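You operate a simulated robot arm through the tools that you are given. There is no shell and no other tool.

You run a simulated robot arm. Do the job below in one go: nothing can be reset, and whatever is moved stays where it is left.

TASK
Turn the pointer to 0, lock the stand, then tighten the two bolts whose numbers stand askew.

It is judged by the outcome, as a careful person would: the job done as asked, and still so three seconds after it is handed in. It fails if anything else is knocked over, pushed out of place, dropped, spilled or broken.

THE ROBOT
A 7-joint arm with a two-finger parallel gripper, fixed in place. Base frame: the origin is at the foot of the arm, x ahead of it, y to its left, z up. Lengths are in cm, angles in rad, forces in N, time in s.
With the tool pointing down near the work surface it reaches from about 14 to 68 cm from the base axis. Its first joint turns from -2.897 to 2.897 rad. Payload 3.43 kg.
The tool frame sits at the grasp point between the pads (the TCP): z along the fingers, y along the line on which they close. The tips reach 3.4 cm beyond it. Largest opening 12.8 cm; finger width 2.4, thickness 1.2; the body of the gripper, 4.8 by 13 cm, starts 9.6 cm behind the TCP.
Orientation is told as [roll, pitch, yaw] about the base's x, y, z axes, in that order, counted from this pose: with the fingers straight down and closing along the base's y, the tool's x points along the base's -x, its y along +y and its z along -z.

THE INTERFACE
- The arm moves only by the tool move_arm. Its argument "targets" is a list of rows, each an object of numbers (a shift or turn left out is 0, a gripper value left out holds the last): "fingers": the finger opening in mm, from 0 to 128; "tx", "ty", "tz": the shift along the tool's x, y, z in mm; "wx", "wy", "wz": the turn, a rotation vector about the tool's x, y, z in rad. In form: [{"fingers": .., "tx": .., "ty": .., "tz": .., "wx": .., "wy": .., "wz": ..}, ...]. A call has 1 to 20 rows; each row is the pose to reach, as a shift and turn from the pose commanded when the call began, along the tool's axes at that moment. Each row takes 0.2 s and may step no farther than 5 cm and 0.15 rad from the row before; otherwise, or with a gripper value out of range, the whole call is refused. Where a pose cannot be reached the arm comes as near as it can. A force on the tool above 40 N (or 10 N above the force at the start of the call, whichever is more), or a blocked arm, ends the call early, and 0.2 s more pass. The fingers move at their own pace (about 10.8 cm/s each) and stop on an object; they squeeze with about 32 N. The grip force told is the motor's: it shows also when the fingers shut on nothing. Time passes only in rows, and 0.2 s behind the last, so rows that repeat a pose let the fingers close. The reply holds the time, the measured pose of the TCP, the force on the tool along the base axes, the opening and the grip force, in the units named above and with some noise, with the torque about the TCP (base axes, N m) and any sound that the robot's microphone picked up.
- Cameras (640 x 400 px; columns grow to the right, rows downward): "scene" is fixed at [4.92, -65.06, 157.08]; the picture's right is [0.79, -0.61, 0.00], its down [-0.22, -0.28, -0.93] and it looks along [0.57, 0.74, -0.36] (base axes); focal length 363 px, centre (320, 200). "wrist" rides on the gripper at [7.6, -1.1, -16] in the tool frame; the picture's right is [0.15, 0.99, 0.00], its down [-0.88, 0.13, -0.46] and it looks along [-0.45, 0.07, 0.89] (tool axes); focal length 234 px, centre (320, 200).
- snapshot(camera): a new picture of that camera. It takes no simulated time.
- raise_lower(by): slides the trunk up (or, below 0, down) by that many cm; the arm rides with it, the base frame stays. It gives what a move gives, with no picture.
- point_at(camera, pixels): there is no depth. For up to 12 entries [column, row, z] of the newest picture of that camera ("zoom" is the newest enlarged one), the place [x, y] in the base frame at which the ray of that pixel passes the height z, good to about 0.2 cm. It takes no simulated time.
- zoom(camera, box): a new picture of the part [left, top, right, bottom] of that camera's present view, enlarged. It takes no simulated time.
- finish_job(): hands the job in; it is judged then, once.

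Unless the task says otherwise, let go and move clear before handing in.

The tools are called after "Request:" as name(argument=value, ...) on one line, values as JSON. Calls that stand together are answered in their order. move_arm: Moves the arm, as the interface text tells. Its arguments: {"type":"object","properties":{"targets":{"type":"array","items":{"type":"object","properties":{"fingers":{"type":"number"},"tx":{"type":"number"},"ty":{"type":"number"},"tz":{"type":"number"},"wx":{"type":"number"},"wy":{"type":"number"},"wz":{"type":"number"}}}}},"required":["targets"]} The other tools are called the same way: raise_lower (by) slides the trunk up or down; snapshot (camera) takes a picture; point_at (camera, pixels) gives the place at which the rays of pixels pass given heights; zoom (camera, box) takes an enlarged picture of a part of a camera's view; finish_job () hands the job in.

At the start:

```text
time_s: 0.0
tool_pos: [42.13, -4.0, 134.07]
orientation: [0.0, -0.001, -0.002]
force: [-0.3, -0.9, -0.9]
moment: [-0.01, 0.0, 0.03]
gripper_width: 12.82
gripper_force: 0.1
trunk travel left (down, up): [-25.0, 7.4]
```

scene: 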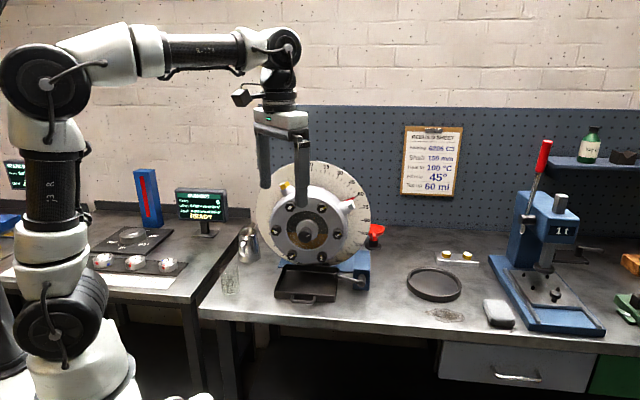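
wrist: 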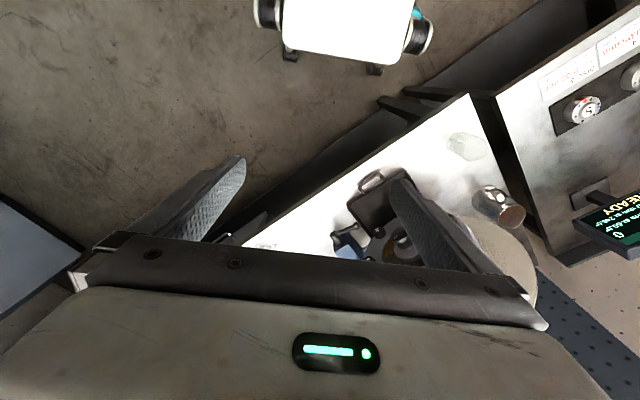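

The scene picture shows a stand with a round dial and bolted flange near (310,220), a red lever near (375,235). I'll zoom in to see the details before moving.

Request:
zoom(camera="scene", box=[240, 150, 400, 310])

Request:
zoom(camera="scene", box=[380, 110, 480, 210])

Request:
zoom(camera="scene", box=[390, 230, 640, 340])

Request:
zoom(camera="scene", box=[80, 160, 240, 300])

```text
2.50 times, centred on (320, 230) of scene
```

zoom: 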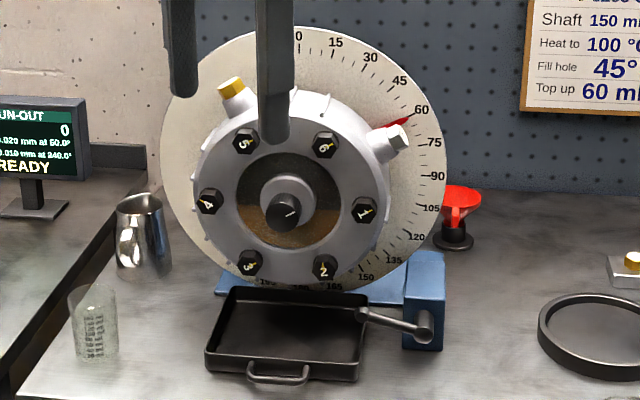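

```text
4.00 times, centred on (430, 160) of scene
```

zoom: 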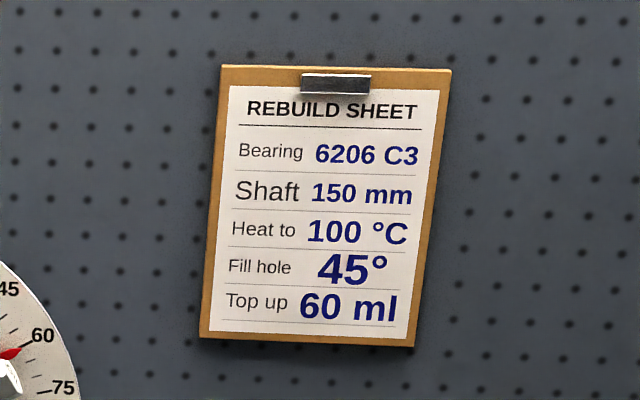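

```text
2.56 times, centred on (515, 285) of scene
```

zoom: 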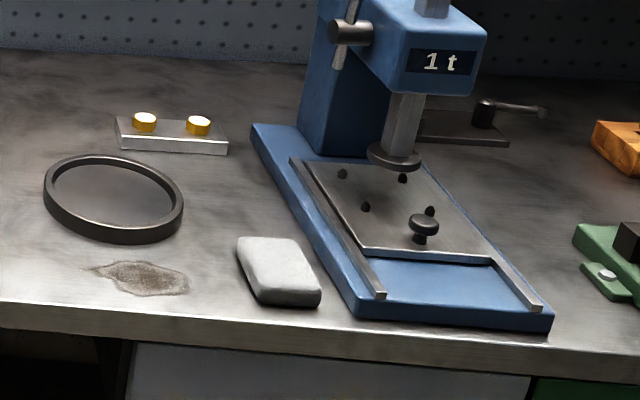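

```text
2.86 times, centred on (160, 230) of scene
```

zoom: 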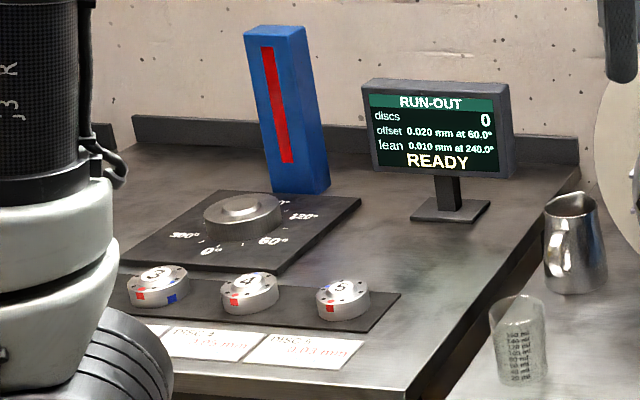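

The dial's red pointer is near 60 (zoom pixel (398,122)), a lock lever sits at zoom (395,320), and the bolts are numbered 1–6. I'll zoom tighter on the bolts and lever.

Request:
zoom(camera="scene", box=[282, 195, 342, 265])

Request:
zoom(camera="scene", box=[325, 245, 385, 295])

Request:
zoom(camera="wrist", box=[320, 150, 560, 310])

Request:
zoom(camera="scene", box=[280, 150, 380, 230])

```text
5.71 times, centred on (312, 230) of scene
```

zoom: 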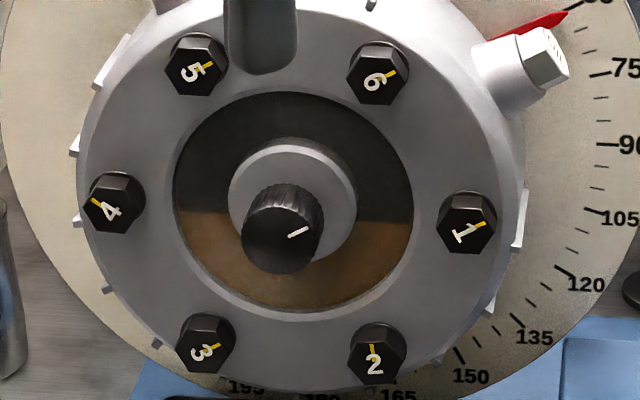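

```text
8.00 times, centred on (355, 270) of scene
```

zoom: 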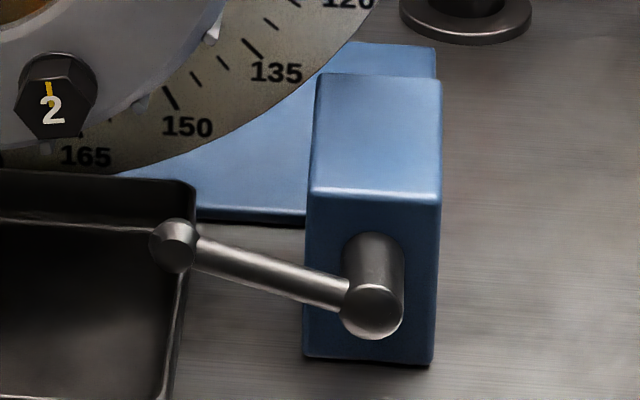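

```text
2.50 times, centred on (440, 230) of wrist
```

zoom: 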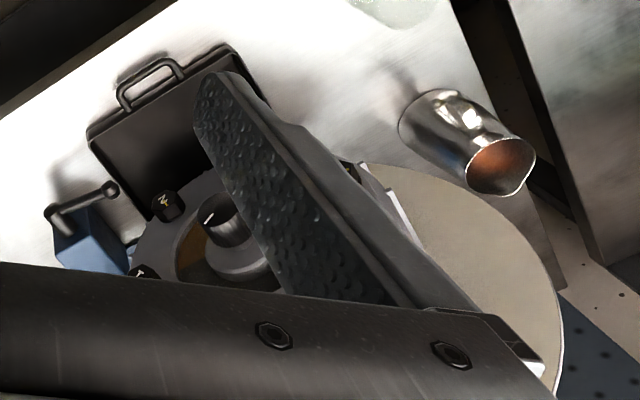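

```text
5.00 times, centred on (330, 190) of scene
```

zoom: 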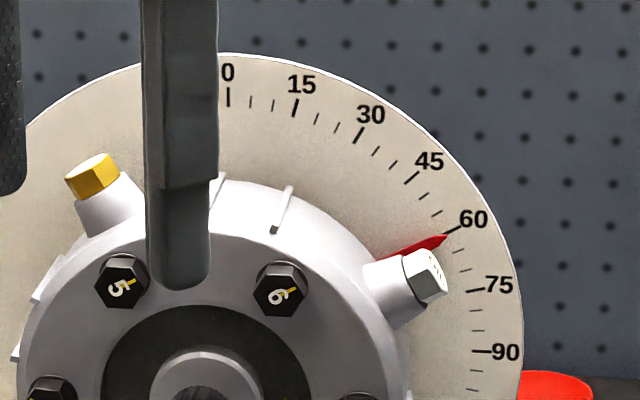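

Bolts 2 and 4 have tick marks that differ from the others (zoom 1: bolt 2 tick straight up, bolt 4 tick up-left; the others about 60° clockwise). Next I'll triangulate the pan, shaft and bench with the rays of both cameras.

Request:
point_at(camera="scene", pixels=[[307.2, 234.8, 105], [307.2, 234.8, 110], [336, 301.2, 90], [336, 301.2, 100], [274.8, 290, 90], [274.8, 290, 100], [210, 313, 95], [440, 340, 95], [580, 365, 95], [397, 255, 95]])

Request:
point_at(camera="wrist", pixels=[[397.2, 234, 105], [397.2, 234, 110], [347.2, 204, 90], [347.2, 204, 100], [404, 168, 90], [404, 168, 100]])

```text
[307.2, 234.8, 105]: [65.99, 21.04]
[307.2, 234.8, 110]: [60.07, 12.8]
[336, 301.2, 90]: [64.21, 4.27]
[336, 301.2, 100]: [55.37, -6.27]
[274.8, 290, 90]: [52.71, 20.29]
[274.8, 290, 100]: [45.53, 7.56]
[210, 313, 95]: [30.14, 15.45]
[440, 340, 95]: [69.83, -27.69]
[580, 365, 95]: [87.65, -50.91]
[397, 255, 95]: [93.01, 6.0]
```

```text
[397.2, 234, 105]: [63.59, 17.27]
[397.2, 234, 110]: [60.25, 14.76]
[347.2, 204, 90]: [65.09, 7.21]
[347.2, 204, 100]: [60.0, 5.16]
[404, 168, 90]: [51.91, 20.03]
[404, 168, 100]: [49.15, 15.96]
```

The rays meet at about (61.5, 15.4, 108.5) for the shaft end, and the pan rim lies near z 88–89. The stand faces roughly along (-0.7,-0.7), so I'll yaw the tool to line up with it and then look again with the wrist camera.

Request:
move_arm(targets=[{"wz": -0.131, "fingers": 128}, {"wz": -0.262}, {"wz": -0.393}, {"wz": -0.524}, {"wz": -0.655}, {"wz": -0.785}])

```text
time_s: 1.4
tool_pos: [42.14, -3.98, 133.99]
orientation: [-0.001, -0.001, 0.785]
force: [-0.3, 0.2, 0.5]
moment: [0.0, 0.0, 0.03]
gripper_width: 12.77
gripper_force: 0.1
trunk travel left (down, up): [-25.0, 7.4]
```

The yaw of 0.785 was reached with no contact. Now I'll pitch the tool up toward the stand by 0.6 rad for a better look.

Request:
move_arm(targets=[{"wy": -0.14}, {"wy": -0.28}, {"wy": -0.42}, {"wy": -0.56}, {"wy": -0.65}])

Request:
snapshot(camera="wrist")

Request:
snapshot(camera="scene")

```text
time_s: 2.6
tool_pos: [42.14, -3.98, 134.05]
orientation: [0.001, -0.653, 0.785]
force: [0.1, -0.3, -0.4]
moment: [-0.01, 0.03, 0.03]
gripper_width: 12.8
gripper_force: 0.1
trunk travel left (down, up): [-25.0, 7.4]
```

```text
taken
```

wrist: 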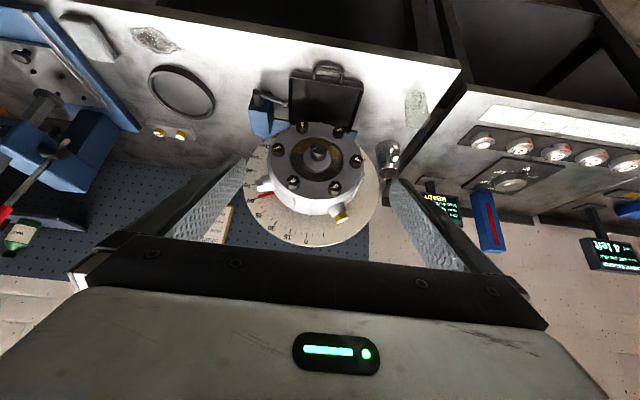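

```text
taken
```

scene: 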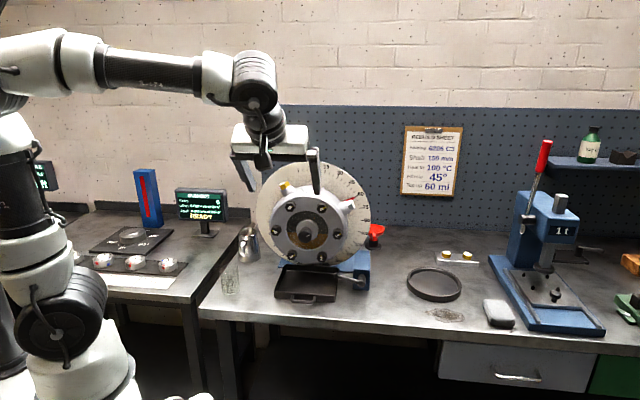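

The wrist picture now shows the gearbox clearly (upside-down) around (315,160). I'll zoom in on it.

Request:
zoom(camera="wrist", box=[235, 55, 395, 255])

Request:
zoom(camera="wrist", box=[265, 110, 375, 210])

Request:
zoom(camera="wrist", box=[235, 60, 335, 150])

Request:
zoom(camera="scene", box=[250, 160, 380, 300])

```text
2.00 times, centred on (315, 155) of wrist
```

zoom: 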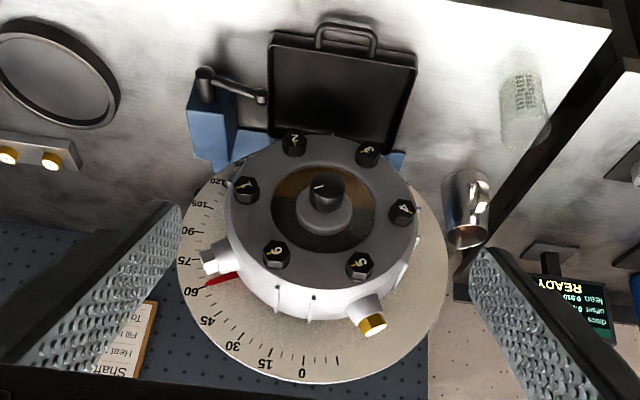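

```text
4.00 times, centred on (320, 160) of wrist
```

zoom: 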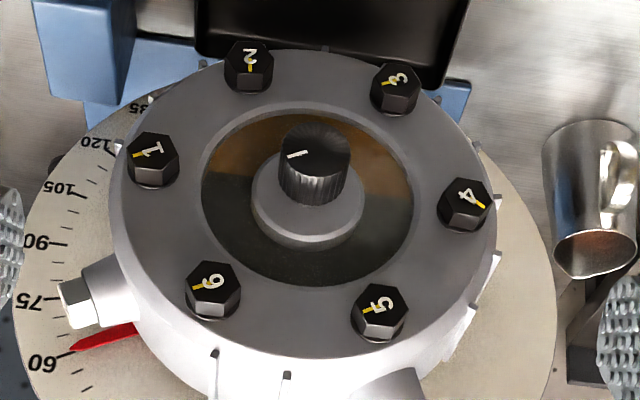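

```text
4.44 times, centred on (285, 105) of wrist
```

zoom: 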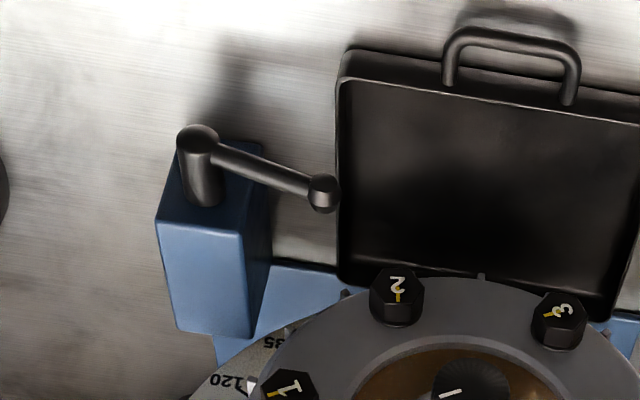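

```text
2.86 times, centred on (315, 230) of scene
```

zoom: 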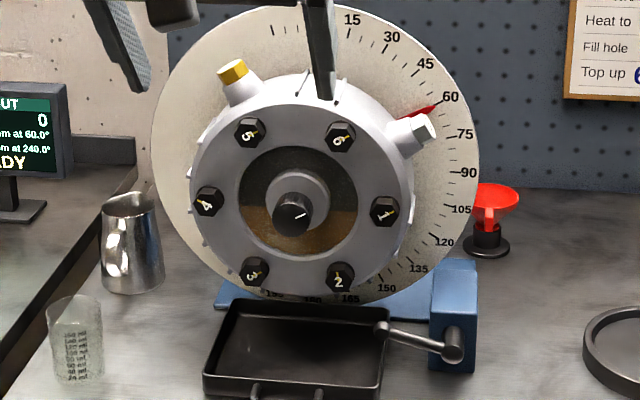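

I can see all six bolt heads in both cameras. I'll triangulate bolts 1–6 with both rays to get the flange plane.

Request:
point_at(camera="wrist", pixels=[[278.25, 148.75, 100], [278.25, 148.75, 115], [302.25, 126.25, 95], [302.25, 126.25, 110], [339.5, 131.25, 95], [339.5, 131.25, 110], [357, 160, 100], [357, 160, 115], [335.25, 187, 110], [335.25, 187, 125], [293.25, 181.25, 110], [293.25, 181.25, 125]])

Request:
point_at(camera="scene", pixels=[[337.5, 234, 100], [337.5, 234, 115], [321.5, 257, 95], [321.5, 257, 110], [291.6, 255.1, 95], [291.6, 255.1, 110], [275.3, 230.6, 100], [275.3, 230.6, 115], [290.2, 206.7, 110], [290.2, 206.7, 125], [322.1, 208.5, 110], [322.1, 208.5, 125]])

```text
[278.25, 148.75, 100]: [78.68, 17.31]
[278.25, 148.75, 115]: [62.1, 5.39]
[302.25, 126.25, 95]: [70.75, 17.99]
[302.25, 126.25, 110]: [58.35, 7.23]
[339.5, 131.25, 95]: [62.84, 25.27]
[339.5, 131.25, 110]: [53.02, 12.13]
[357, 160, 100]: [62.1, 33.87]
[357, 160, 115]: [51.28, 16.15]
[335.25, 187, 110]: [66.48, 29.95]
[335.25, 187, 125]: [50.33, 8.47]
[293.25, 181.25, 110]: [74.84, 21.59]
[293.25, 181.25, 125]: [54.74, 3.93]
```

```text
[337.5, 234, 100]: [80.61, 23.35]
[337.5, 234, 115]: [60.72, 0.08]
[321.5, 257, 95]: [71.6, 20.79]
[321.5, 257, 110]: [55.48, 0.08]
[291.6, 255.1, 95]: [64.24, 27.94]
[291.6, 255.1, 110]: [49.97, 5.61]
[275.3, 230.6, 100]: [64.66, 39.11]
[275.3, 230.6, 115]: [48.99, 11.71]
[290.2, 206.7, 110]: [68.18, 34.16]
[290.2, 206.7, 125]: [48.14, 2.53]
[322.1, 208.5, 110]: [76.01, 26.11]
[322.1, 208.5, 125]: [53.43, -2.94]
```

The bolt circle comes out with centre about (63.3, 17.9, 107.8), radius 9.6, and facing axis near azimuth 46°. Now I'll triangulate the white plug, pointer, lever and knob.

Request:
point_at(camera="wrist", pixels=[[258.75, 185, 110], [258.75, 185, 120], [258, 197, 110], [258, 197, 120], [257.5, 91, 85], [257.5, 91, 95], [285.5, 102.7, 85], [285.5, 102.7, 95], [306.5, 234, 120], [306.5, 234, 130], [319, 147, 105], [319, 147, 115]])

Request:
point_at(camera="scene", pixels=[[351.9, 205, 110], [351.9, 205, 120], [355.4, 197.4, 110], [355.4, 197.4, 120], [361.5, 283.75, 85], [361.5, 283.75, 95], [336.5, 275.75, 85], [336.5, 275.75, 95], [311.6, 169.4, 120], [311.6, 169.4, 130], [304.6, 237, 105], [304.6, 237, 115]])

```text
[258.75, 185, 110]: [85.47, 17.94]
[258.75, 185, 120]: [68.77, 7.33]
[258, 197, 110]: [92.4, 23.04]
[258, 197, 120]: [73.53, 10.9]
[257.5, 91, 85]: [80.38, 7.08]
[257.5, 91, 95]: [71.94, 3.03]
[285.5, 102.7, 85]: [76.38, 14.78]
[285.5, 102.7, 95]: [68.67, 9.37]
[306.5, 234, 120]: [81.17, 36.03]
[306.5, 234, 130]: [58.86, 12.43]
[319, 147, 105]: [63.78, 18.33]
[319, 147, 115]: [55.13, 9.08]
```

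```text
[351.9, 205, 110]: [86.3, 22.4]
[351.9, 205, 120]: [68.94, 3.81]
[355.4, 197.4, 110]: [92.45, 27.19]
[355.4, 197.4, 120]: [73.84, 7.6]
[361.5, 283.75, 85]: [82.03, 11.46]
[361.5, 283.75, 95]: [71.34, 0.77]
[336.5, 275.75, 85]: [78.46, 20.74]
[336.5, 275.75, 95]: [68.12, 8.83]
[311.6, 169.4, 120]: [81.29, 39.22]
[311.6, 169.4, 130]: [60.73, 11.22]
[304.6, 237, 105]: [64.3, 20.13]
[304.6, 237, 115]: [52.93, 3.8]
```

Triangulation gives the white plug axis at about (76.3, 12.0, 115.6), the lever pivot (74.8, 4.4, 91.7), the lever ball (69.3, 10.0, 94.0) and the knob tip (61.6, 16.1, 107.5). I'll bring the tool level with its fingers pointing at the stand.

Request:
move_arm(targets=[{"wy": -0.14}, {"wy": -0.28}, {"wy": -0.42}, {"wy": -0.56}, {"wy": -0.7}, {"wy": -0.82}, {"wy": -0.918}])

Request:
snapshot(camera="scene")

```text
time_s: 4.2
tool_pos: [42.1, -4.01, 133.99]
orientation: [-1.003, -1.569, 1.787]
force: [0.1, -0.1, 0.3]
moment: [0.02, -0.01, -0.03]
gripper_width: 12.82
gripper_force: 0.1
trunk travel left (down, up): [-25.0, 7.4]
```

```text
taken
```

scene: 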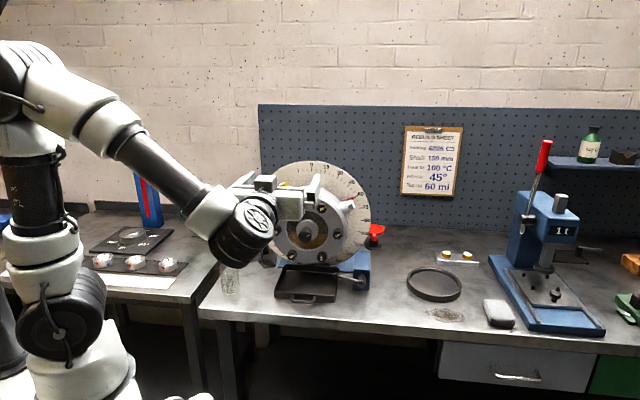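

The tool looks level now in the scene picture, with the gripper near (300,200). I'll check the wrist view before moving sideways.

Request:
snapshot(camera="wrist")

Request:
zoom(camera="scene", box=[200, 140, 380, 300])

```text
taken
```

wrist: 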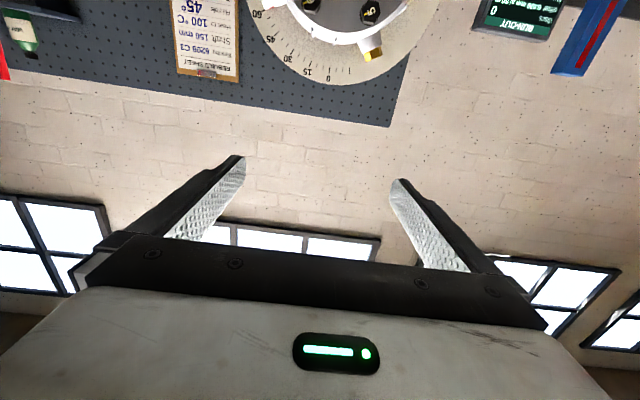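

```text
2.50 times, centred on (290, 220) of scene
```

zoom: 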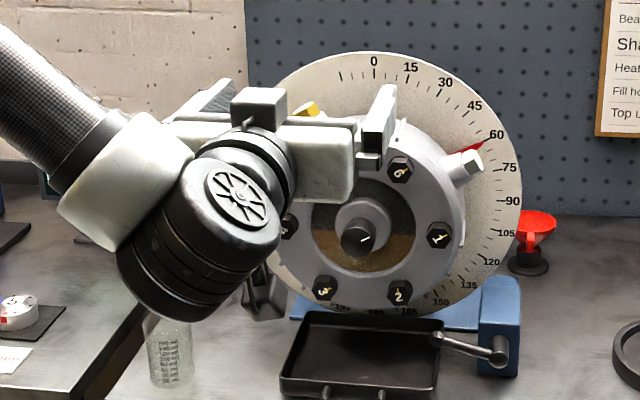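

The wrist camera sits below the fingers (its view is upside-down), as planned. I'll roll the tool +1.047 rad so the fingers close tangentially across the white plug boss at the 60 mark.

Request:
move_arm(targets=[{"wz": 0.15}, {"wz": 0.3}, {"wz": 0.45}, {"wz": 0.6}, {"wz": 0.75}, {"wz": 0.9}, {"wz": 1.047}])

Request:
snapshot(camera="wrist")

```text
time_s: 5.8
tool_pos: [42.15, -3.95, 134.03]
orientation: [1.566, -0.52, -0.784]
force: [-0.3, -0.3, -0.5]
moment: [0.0, -0.03, -0.03]
gripper_width: 12.79
gripper_force: 0.2
trunk travel left (down, up): [-25.0, 7.4]
```

```text
taken
```

wrist: 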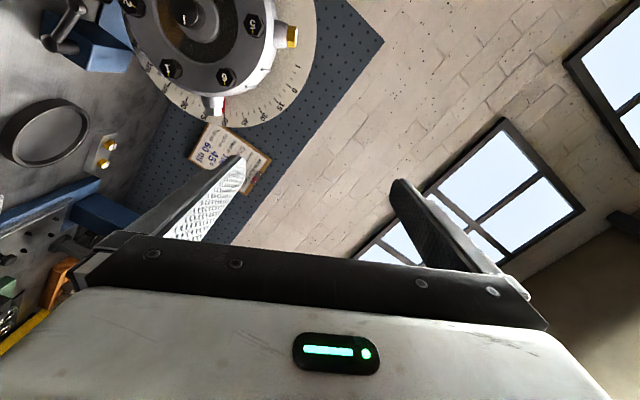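

The roll is done and the plug and pointer are visible at (215,103). Next I move to a pre-grasp point about 10 cm in front of the white plug boss.

Request:
move_arm(targets=[{"tx": -1.7, "ty": -28.1, "tz": 25.5}, {"tx": -3.4, "ty": -56.2, "tz": 51}, {"tx": -5, "ty": -84.3, "tz": 76.5}, {"tx": -6.7, "ty": -112.4, "tz": 102}, {"tx": -8.4, "ty": -140.5, "tz": 127.5}, {"tx": -10, "ty": -168.6, "tz": 153}, {"tx": -11.7, "ty": -196.7, "tz": 178.5}, {"tx": -13.4, "ty": -224.8, "tz": 204}])

Request:
snapshot(camera="wrist")

Request:
snapshot(camera="scene")

```text
time_s: 7.6
tool_pos: [65.15, 1.66, 115.22]
orientation: [1.569, -0.522, -0.785]
force: [0.2, -0.1, -0.1]
moment: [-0.05, 0.06, -0.06]
gripper_width: 12.78
gripper_force: 0.1
trunk travel left (down, up): [-25.0, 7.4]
```

```text
taken
```

wrist: 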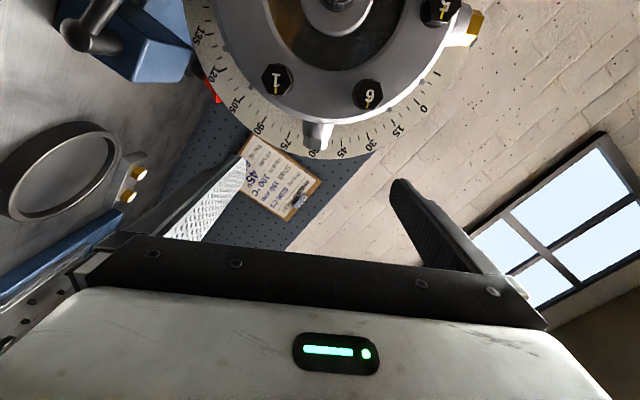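

```text
taken
```

scene: 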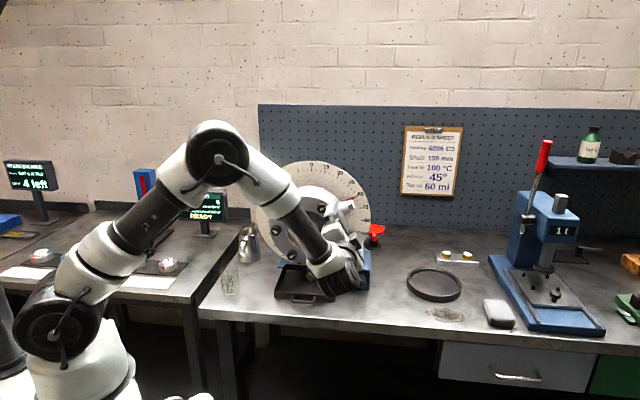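

The white plug is at (318,140) in the wrist picture, centred between the fingers. I'll zoom in to see its width, the pointer and the fins.

Request:
zoom(camera="wrist", box=[240, 60, 400, 200])

Request:
zoom(camera="wrist", box=[40, 0, 240, 120])

```text
2.86 times, centred on (320, 130) of wrist
```

zoom: 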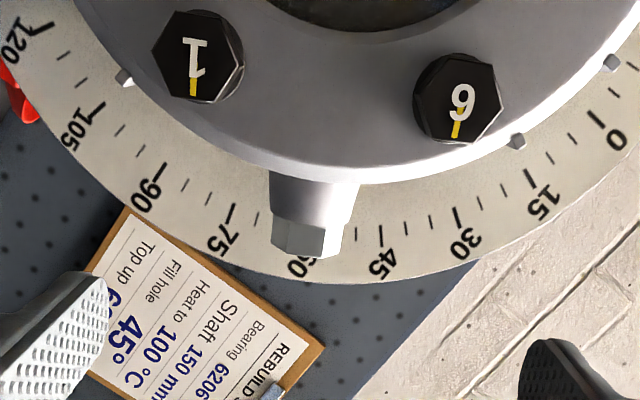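

```text
3.20 times, centred on (140, 60) of wrist
```

zoom: 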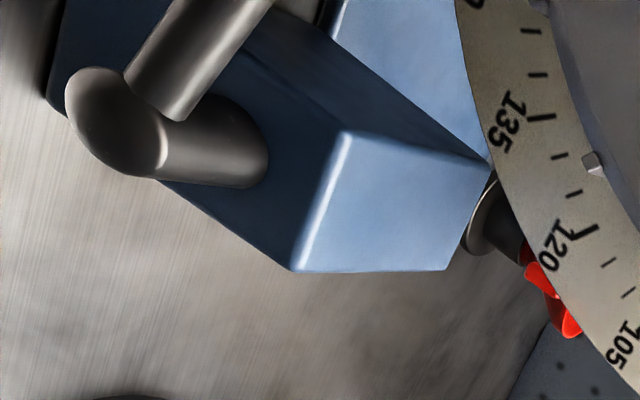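

The boss is about 4 cm wide and centred, with clearance to the fins and housing. I'll narrow the fingers to 75 mm and slide in around it in small steps, stopping short of the pointer plate.

Request:
move_arm(targets=[{"fingers": 75, "tx": 6.4}, {"fingers": 75, "tx": 6.4}, {"tx": 6.4, "tz": 30}, {"tx": 6.4, "tz": 60}, {"tx": 6.4, "tz": 80}])

Request:
snapshot(camera="wrist")

```text
time_s: 8.8
tool_pos: [70.38, 7.53, 115.0]
orientation: [1.567, -0.523, -0.783]
force: [0.0, -0.1, -0.9]
moment: [-0.06, 0.03, 0.01]
gripper_width: 7.49
gripper_force: 0.0
trunk travel left (down, up): [-25.0, 7.4]
```

```text
taken
```

wrist: 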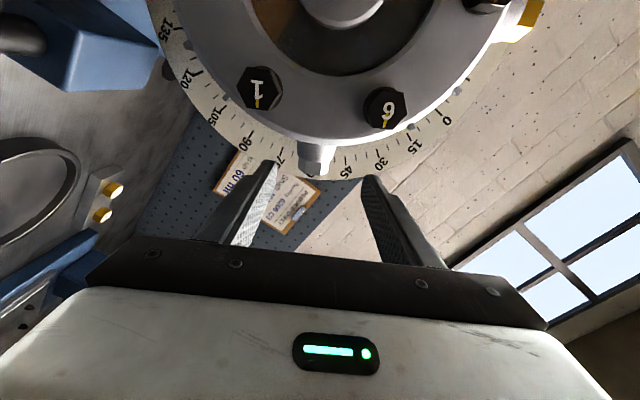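

The fingertips straddle the boss at (315,150) with room on both sides and no contact force. I'll go in the remaining 6 cm.

Request:
move_arm(targets=[{"tz": 20}, {"tz": 40}, {"tz": 55}, {"tz": 62}])

Request:
snapshot(camera="wrist")

Request:
zoom(camera="scene", box=[280, 160, 400, 280])

```text
time_s: 9.8
tool_pos: [74.94, 12.06, 114.88]
orientation: [1.567, -0.523, -0.784]
force: [-0.9, 0.0, -0.4]
moment: [-0.01, -0.01, -0.03]
gripper_width: 7.53
gripper_force: 0.0
trunk travel left (down, up): [-25.0, 7.4]
```

```text
taken
```

wrist: 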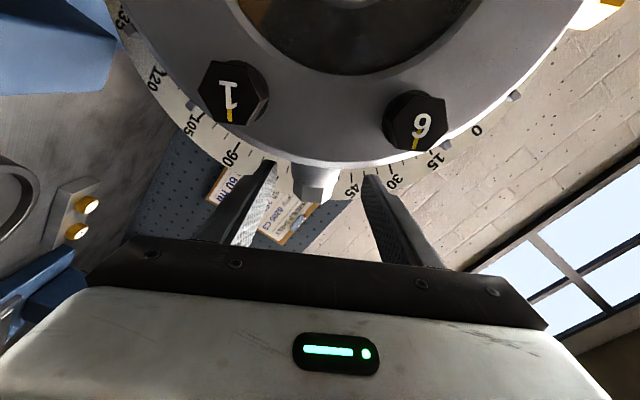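

```text
3.33 times, centred on (340, 220) of scene
```

zoom: 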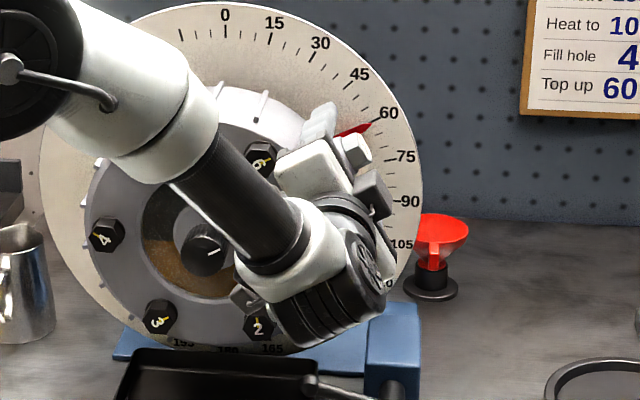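

The boss at (315,180) is between the pads. I'll close on it to learn its width and check forces.

Request:
move_arm(targets=[{"fingers": 50}, {"fingers": 30}, {"fingers": 30}, {"fingers": 30}])

Request:
zoom(camera="wrist", box=[220, 100, 420, 240])

```text
time_s: 10.8
tool_pos: [75.02, 12.07, 114.76]
orientation: [1.568, -0.522, -0.785]
force: [2.0, -0.8, -0.8]
moment: [-0.27, -0.2, -0.03]
gripper_width: 3.92
gripper_force: 45.3
trunk travel left (down, up): [-25.0, 7.4]
```

```text
2.86 times, centred on (320, 170) of wrist
```

zoom: 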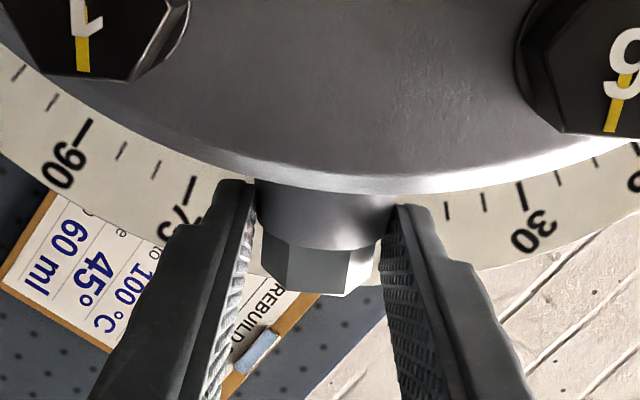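

The grip holds the boss at 39 mm and pads are flat on it. I'll try the first 0.2 rad counter-clockwise along the arc about the dial axis and watch the force.

Request:
move_arm(targets=[{"wz": -0.05, "tx": 0.18, "ty": 7.09}, {"wz": -0.1, "tx": 0.71, "ty": 14.16}, {"wz": -0.15, "tx": 1.59, "ty": 21.19}, {"wz": -0.2, "tx": 2.83, "ty": 28.17}])

Request:
snapshot(camera="wrist")

Request:
zoom(camera="scene", box=[260, 150, 380, 270])

```text
time_s: 11.8
tool_pos: [73.83, 13.18, 117.12]
orientation: [1.57, -0.725, -0.783]
force: [3.0, 0.2, 1.2]
moment: [0.27, -0.34, -0.13]
gripper_width: 3.89
gripper_force: 45.3
trunk travel left (down, up): [-25.0, 7.4]
```

```text
taken
```

wrist: 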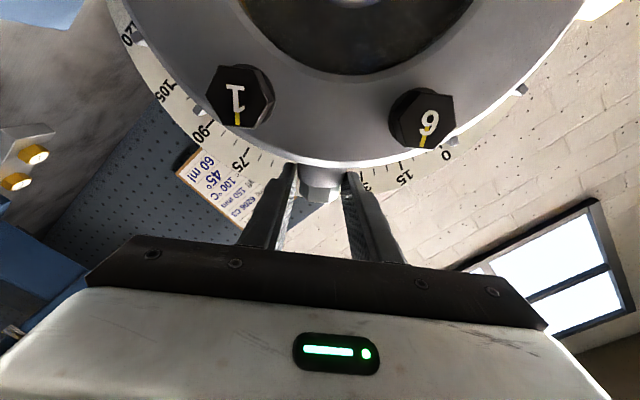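

```text
3.33 times, centred on (320, 210) of scene
```

zoom: 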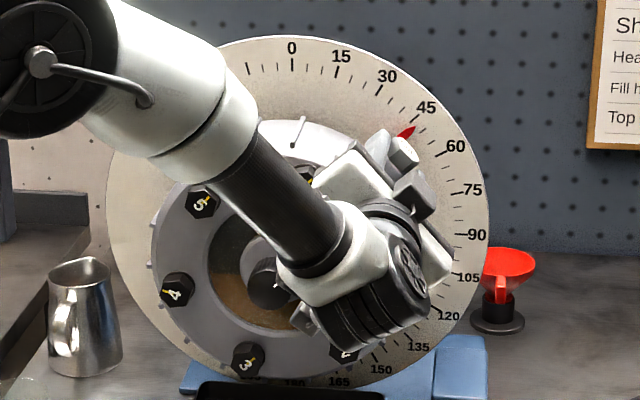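

The pointer moved with the boss to about 48 with only small force. I'll carry on along the arc by 0.56 rad.

Request:
move_arm(targets=[{"wz": -0.07, "tx": 0.35, "ty": 9.92}, {"wz": -0.14, "tx": 1.39, "ty": 19.79}, {"wz": -0.21, "tx": 3.12, "ty": 29.56}, {"wz": -0.28, "tx": 5.53, "ty": 39.19}, {"wz": -0.35, "tx": 8.61, "ty": 48.62}, {"wz": -0.42, "tx": 12.36, "ty": 57.82}, {"wz": -0.49, "tx": 16.74, "ty": 66.73}, {"wz": -0.56, "tx": 21.76, "ty": 75.32}])

Request:
snapshot(camera="wrist")

Request:
zoom(camera="scene", box=[260, 150, 380, 270])

```text
time_s: 13.6
tool_pos: [69.11, 18.03, 121.17]
orientation: [1.56, -1.286, -0.776]
force: [-3.3, -0.1, -0.7]
moment: [-0.03, 0.54, 0.17]
gripper_width: 3.87
gripper_force: 44.6
trunk travel left (down, up): [-25.0, 7.4]
```

```text
taken
```

wrist: 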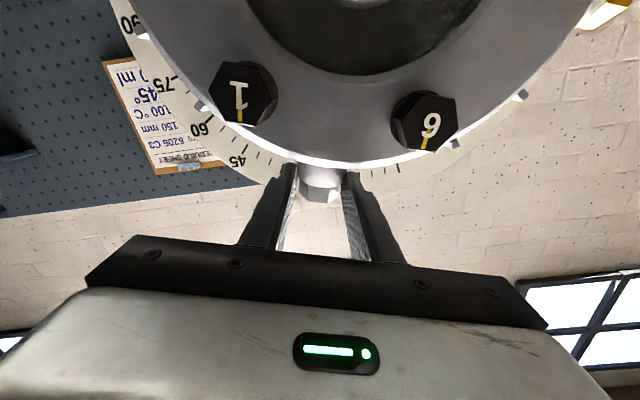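

```text
3.33 times, centred on (320, 210) of scene
```

zoom: 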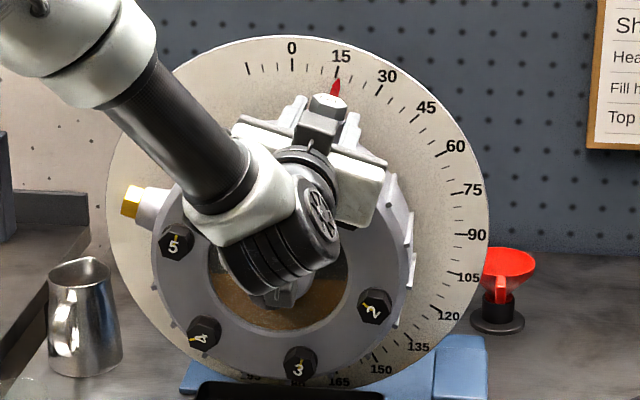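

The pointer is now close to 15 (zoom pixel (336,85)). I'll go another 0.24 rad, then read it finely.

Request:
move_arm(targets=[{"wz": -0.06, "tx": 0.26, "ty": 8.5}, {"wz": -0.12, "tx": 1.02, "ty": 16.97}, {"wz": -0.18, "tx": 2.29, "ty": 25.39}, {"wz": -0.24, "tx": 4.07, "ty": 33.71}])

Request:
snapshot(camera="wrist")

Request:
zoom(camera="scene", box=[290, 155, 340, 195])

Request:
zoom(camera="wrist", box=[240, 130, 400, 230])

```text
time_s: 14.6
tool_pos: [66.73, 20.36, 121.85]
orientation: [1.507, -1.524, -0.722]
force: [-4.8, 1.7, -2.0]
moment: [-0.28, 1.3, -0.06]
gripper_width: 3.89
gripper_force: 45.2
trunk travel left (down, up): [-25.0, 7.4]
```

```text
taken
```

wrist: 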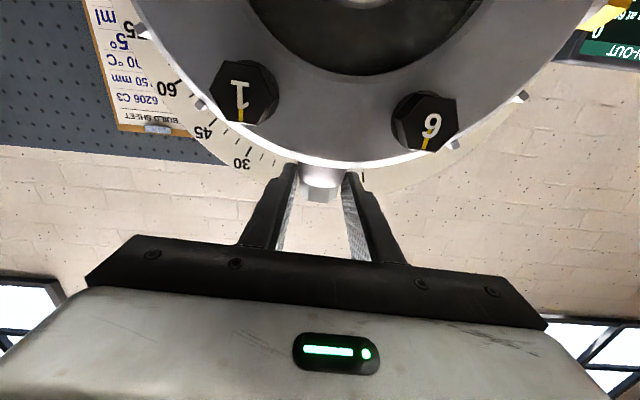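

```text
10.00 times, centred on (315, 175) of scene
```

zoom: 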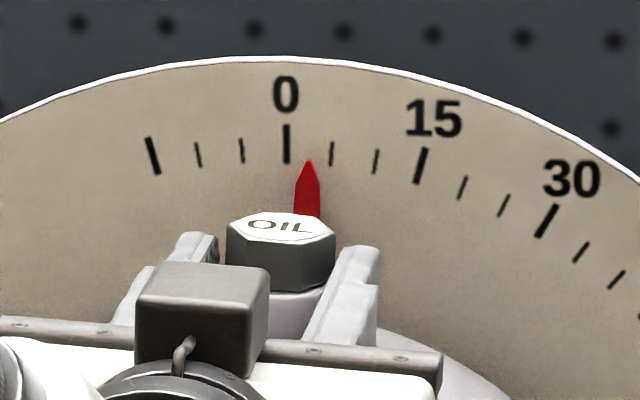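

```text
4.00 times, centred on (320, 180) of wrist
```

zoom: 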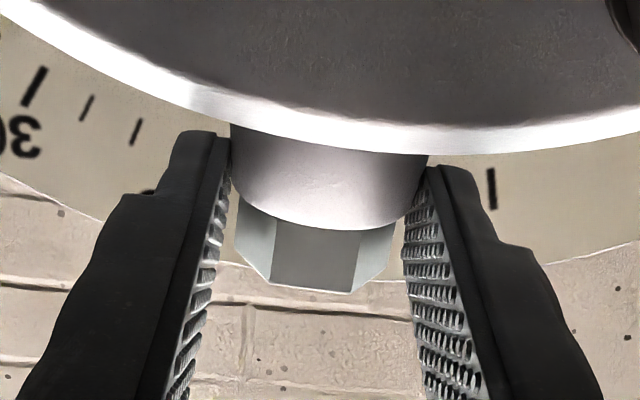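

The pointer tip at zoom (308,160) lies between the 0 tick (287) and the 5 tick (331), i.e. about 2.5° past 0. I'll turn a further 0.046 rad.

Request:
move_arm(targets=[{"wz": -0.023, "tx": 0.04, "ty": 3.3}, {"wz": -0.046, "tx": 0.15, "ty": 6.5}, {"wz": -0.046, "tx": 0.15, "ty": 6.5}])

Request:
zoom(camera="scene", box=[290, 155, 340, 195])

Request:
zoom(camera="scene", box=[300, 155, 325, 175])

```text
time_s: 15.4
tool_pos: [66.08, 20.83, 121.91]
orientation: [0.188, -1.568, 0.601]
force: [-3.1, 5.6, -6.9]
moment: [0.91, 0.26, 0.39]
gripper_width: 3.86
gripper_force: 45.1
trunk travel left (down, up): [-25.0, 7.4]
```

```text
10.00 times, centred on (315, 175) of scene
```

zoom: 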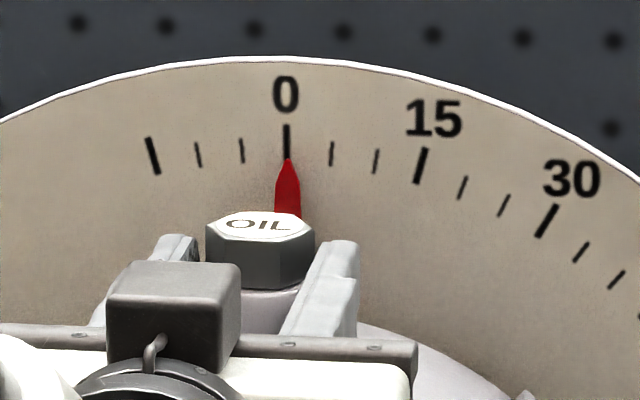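

```text
16.00 times, centred on (312, 165) of scene
```

zoom: 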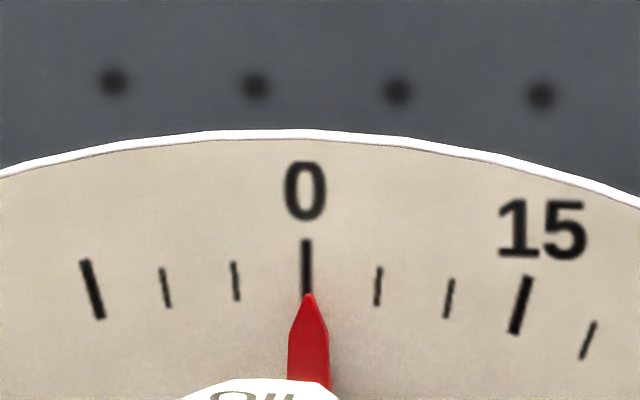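

The pointer tip at zoom (308,295) now sits right under the 0 tick (306). I'll release gently and check that it stays put.

Request:
move_arm(targets=[{"fingers": 45}, {"fingers": 60}, {"fingers": 70}, {"fingers": 70}])

Request:
zoom(camera="scene", box=[300, 155, 325, 175])

Request:
snapshot(camera="wrist")

```text
time_s: 16.4
tool_pos: [66.2, 20.59, 121.95]
orientation: [0.32, -1.569, 0.464]
force: [-0.4, 1.0, -0.5]
moment: [0.01, 0.01, 0.01]
gripper_width: 7.01
gripper_force: 0.0
trunk travel left (down, up): [-25.0, 7.4]
```

```text
16.00 times, centred on (312, 165) of scene
```

zoom: 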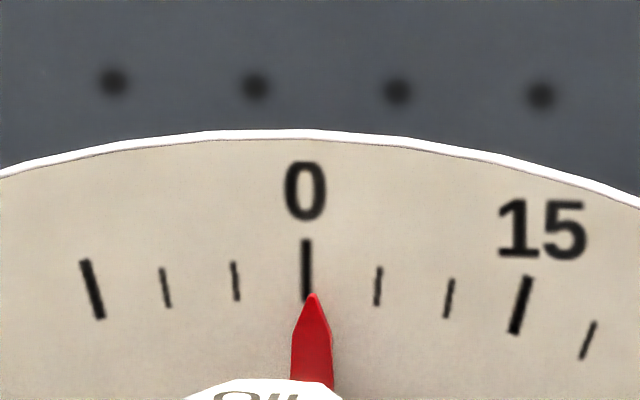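

```text
taken
```

wrist: 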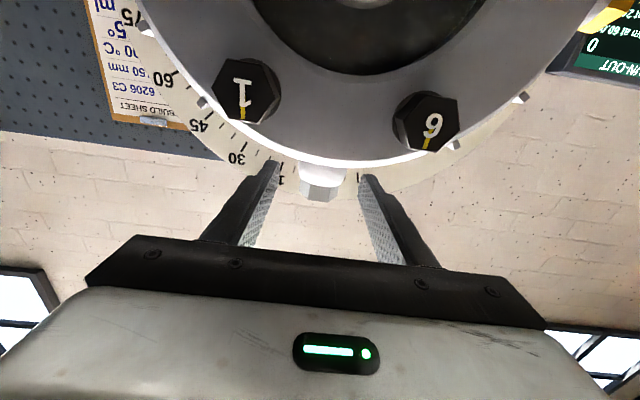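

After release the pointer tip reads about 0.4° past 0 (zoom 312 vs tick 306). I'll regrip and trim it slightly so it rests nearer zero.

Request:
move_arm(targets=[{"fingers": 50}, {"fingers": 30}, {"fingers": 30}, {"fingers": 30}])

Request:
zoom(camera="scene", box=[300, 155, 325, 175])

```text
time_s: 17.4
tool_pos: [66.19, 20.59, 121.82]
orientation: [0.44, -1.567, 0.345]
force: [-1.8, 1.1, -0.9]
moment: [0.34, 0.08, 0.01]
gripper_width: 3.92
gripper_force: 44.9
trunk travel left (down, up): [-25.0, 7.4]
```

```text
16.00 times, centred on (312, 165) of scene
```

zoom: 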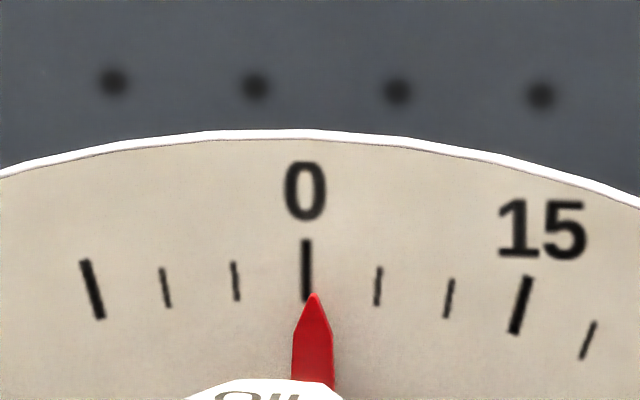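

Gripped, the tip is at 313 against the tick at 306, about 0.5° over. I'll trim by 0.012 rad and then release.

Request:
move_arm(targets=[{"wz": -0.012, "tx": 0.01, "ty": 1.7}, {"wz": -0.012, "tx": 0.01, "ty": 1.7}, {"wz": -0.012, "tx": 0.01, "ty": 1.7}, {"wz": -0.012, "tx": 0.01, "ty": 1.7, "fingers": 45}, {"wz": -0.012, "tx": 0.01, "ty": 1.7, "fingers": 60}, {"wz": -0.012, "tx": 0.01, "ty": 1.7, "fingers": 75}, {"wz": -0.012, "tx": 0.01, "ty": 1.7, "fingers": 75}])

Request:
zoom(camera="scene", box=[300, 155, 325, 175])

```text
time_s: 19.0
tool_pos: [66.13, 20.88, 121.96]
orientation: [-1.341, -1.56, 2.124]
force: [0.4, -0.3, 0.4]
moment: [0.01, -0.02, -0.02]
gripper_width: 7.51
gripper_force: 0.1
trunk travel left (down, up): [-25.0, 7.4]
```

```text
16.00 times, centred on (312, 165) of scene
```

zoom: 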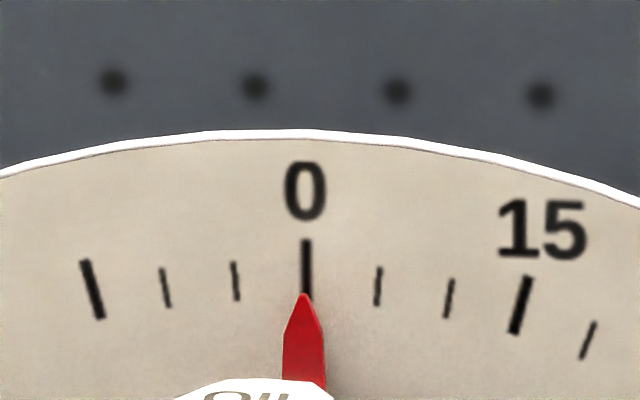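

The pointer now rests on the 0 tick (tip 303 vs 306, under 0.3°). I'll back straight out along the tool axis.

Request:
move_arm(targets=[{"tz": -30}, {"tz": -70}, {"tz": -110}, {"tz": -150}, {"tz": -190}])

Request:
snapshot(camera="wrist")

Request:
snapshot(camera="scene")

Request:
zoom(camera="scene", box=[240, 150, 390, 310])

```text
time_s: 20.2
tool_pos: [52.38, 7.5, 121.8]
orientation: [-1.339, -1.559, 2.126]
force: [0.1, 1.1, -0.2]
moment: [0.01, 0.01, 0.01]
gripper_width: 7.51
gripper_force: 0.1
trunk travel left (down, up): [-25.0, 7.4]
```

```text
taken
```

wrist: 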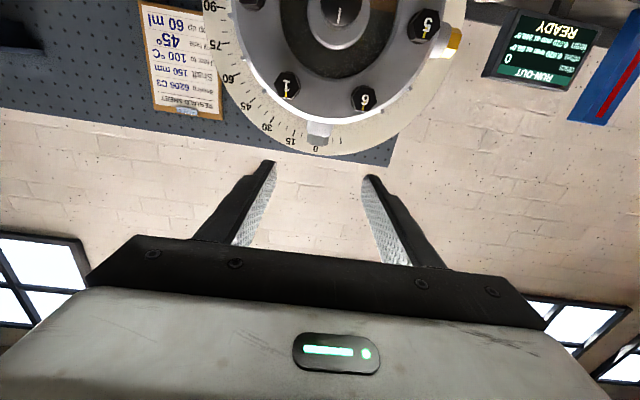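

```text
taken
```

scene: 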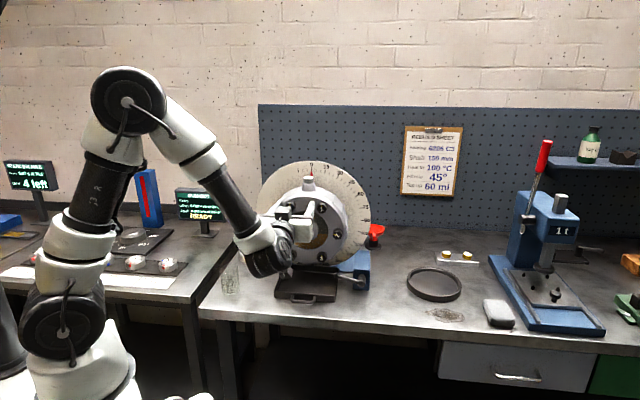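

```text
2.50 times, centred on (315, 230) of scene
```

zoom: 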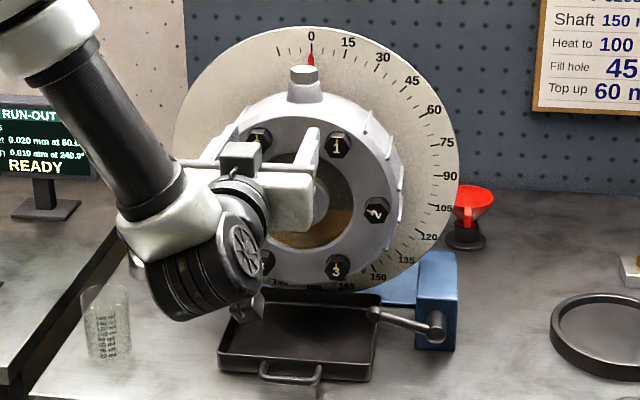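

The pointer sits at 0 and bolts 1, 3 now look upright while 2 is tilted. Next I'll tilt the tool down about 0.6 rad and move to view the lock lever closely.

Request:
move_arm(targets=[{"wy": 0.15, "fingers": 75}, {"wy": 0.3}, {"wy": 0.45}, {"wy": 0.6}])

```text
time_s: 21.2
tool_pos: [52.59, 7.46, 121.92]
orientation: [-0.021, -0.966, 0.802]
force: [0.1, -0.1, 0.4]
moment: [0.02, -0.02, -0.02]
gripper_width: 7.51
gripper_force: 0.1
trunk travel left (down, up): [-25.0, 7.4]
```

Tilt reached. Now I'll shift right and down to look at the lever area from about 14 cm in front.

Request:
move_arm(targets=[{"tx": 25, "ty": -25.2, "tz": 16.3}, {"tx": 50, "ty": -50.3, "tz": 32.7}, {"tx": 75, "ty": -75.5, "tz": 49}, {"tx": 100, "ty": -100.7, "tz": 65.3}, {"tx": 125, "ty": -125.8, "tz": 81.7}, {"tx": 150, "ty": -151, "tz": 98}])

Request:
snapshot(camera="wrist")

Request:
snapshot(camera="scene")

```text
time_s: 22.6
tool_pos: [63.1, -3.83, 104.25]
orientation: [-0.021, -0.968, 0.801]
force: [0.4, -0.1, 0.3]
moment: [-0.02, -0.01, 0.01]
gripper_width: 7.51
gripper_force: 0.1
trunk travel left (down, up): [-25.0, 7.4]
```

```text
taken
```

wrist: 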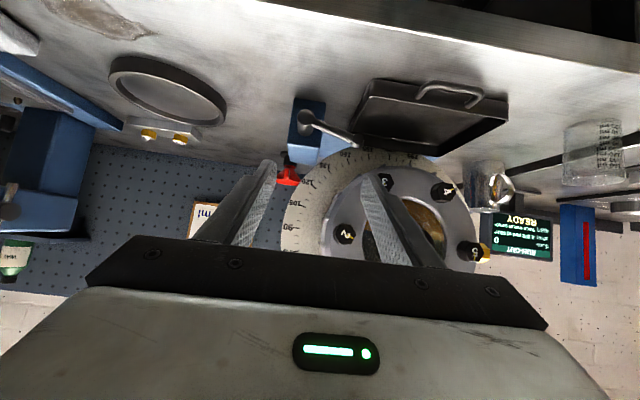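

```text
taken
```

scene: 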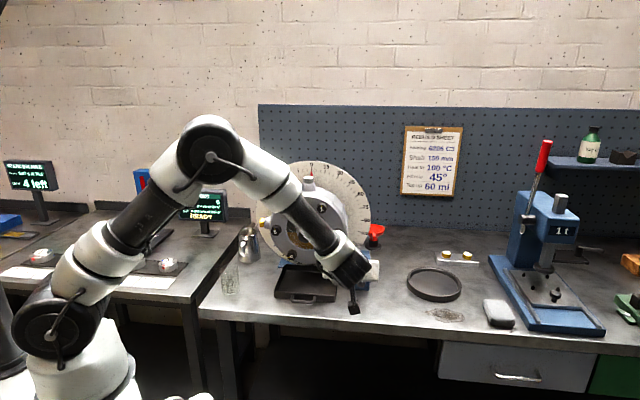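

The lever hub is at (307,118) and its ball near (352,140) in the wrist view. I'll zoom in on the lever and the bolts.

Request:
zoom(camera="wrist", box=[270, 80, 390, 170])

Request:
zoom(camera="wrist", box=[320, 60, 520, 280])

```text
4.44 times, centred on (330, 125) of wrist
```

zoom: 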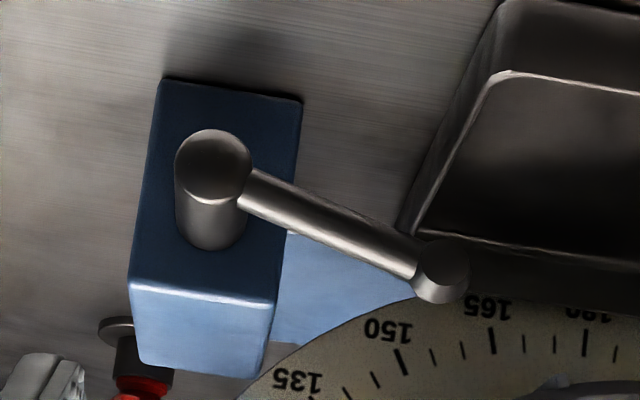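

```text
1.82 times, centred on (420, 170) of wrist
```

zoom: 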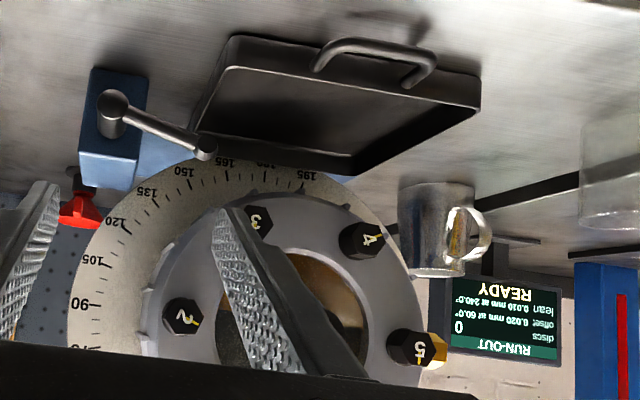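

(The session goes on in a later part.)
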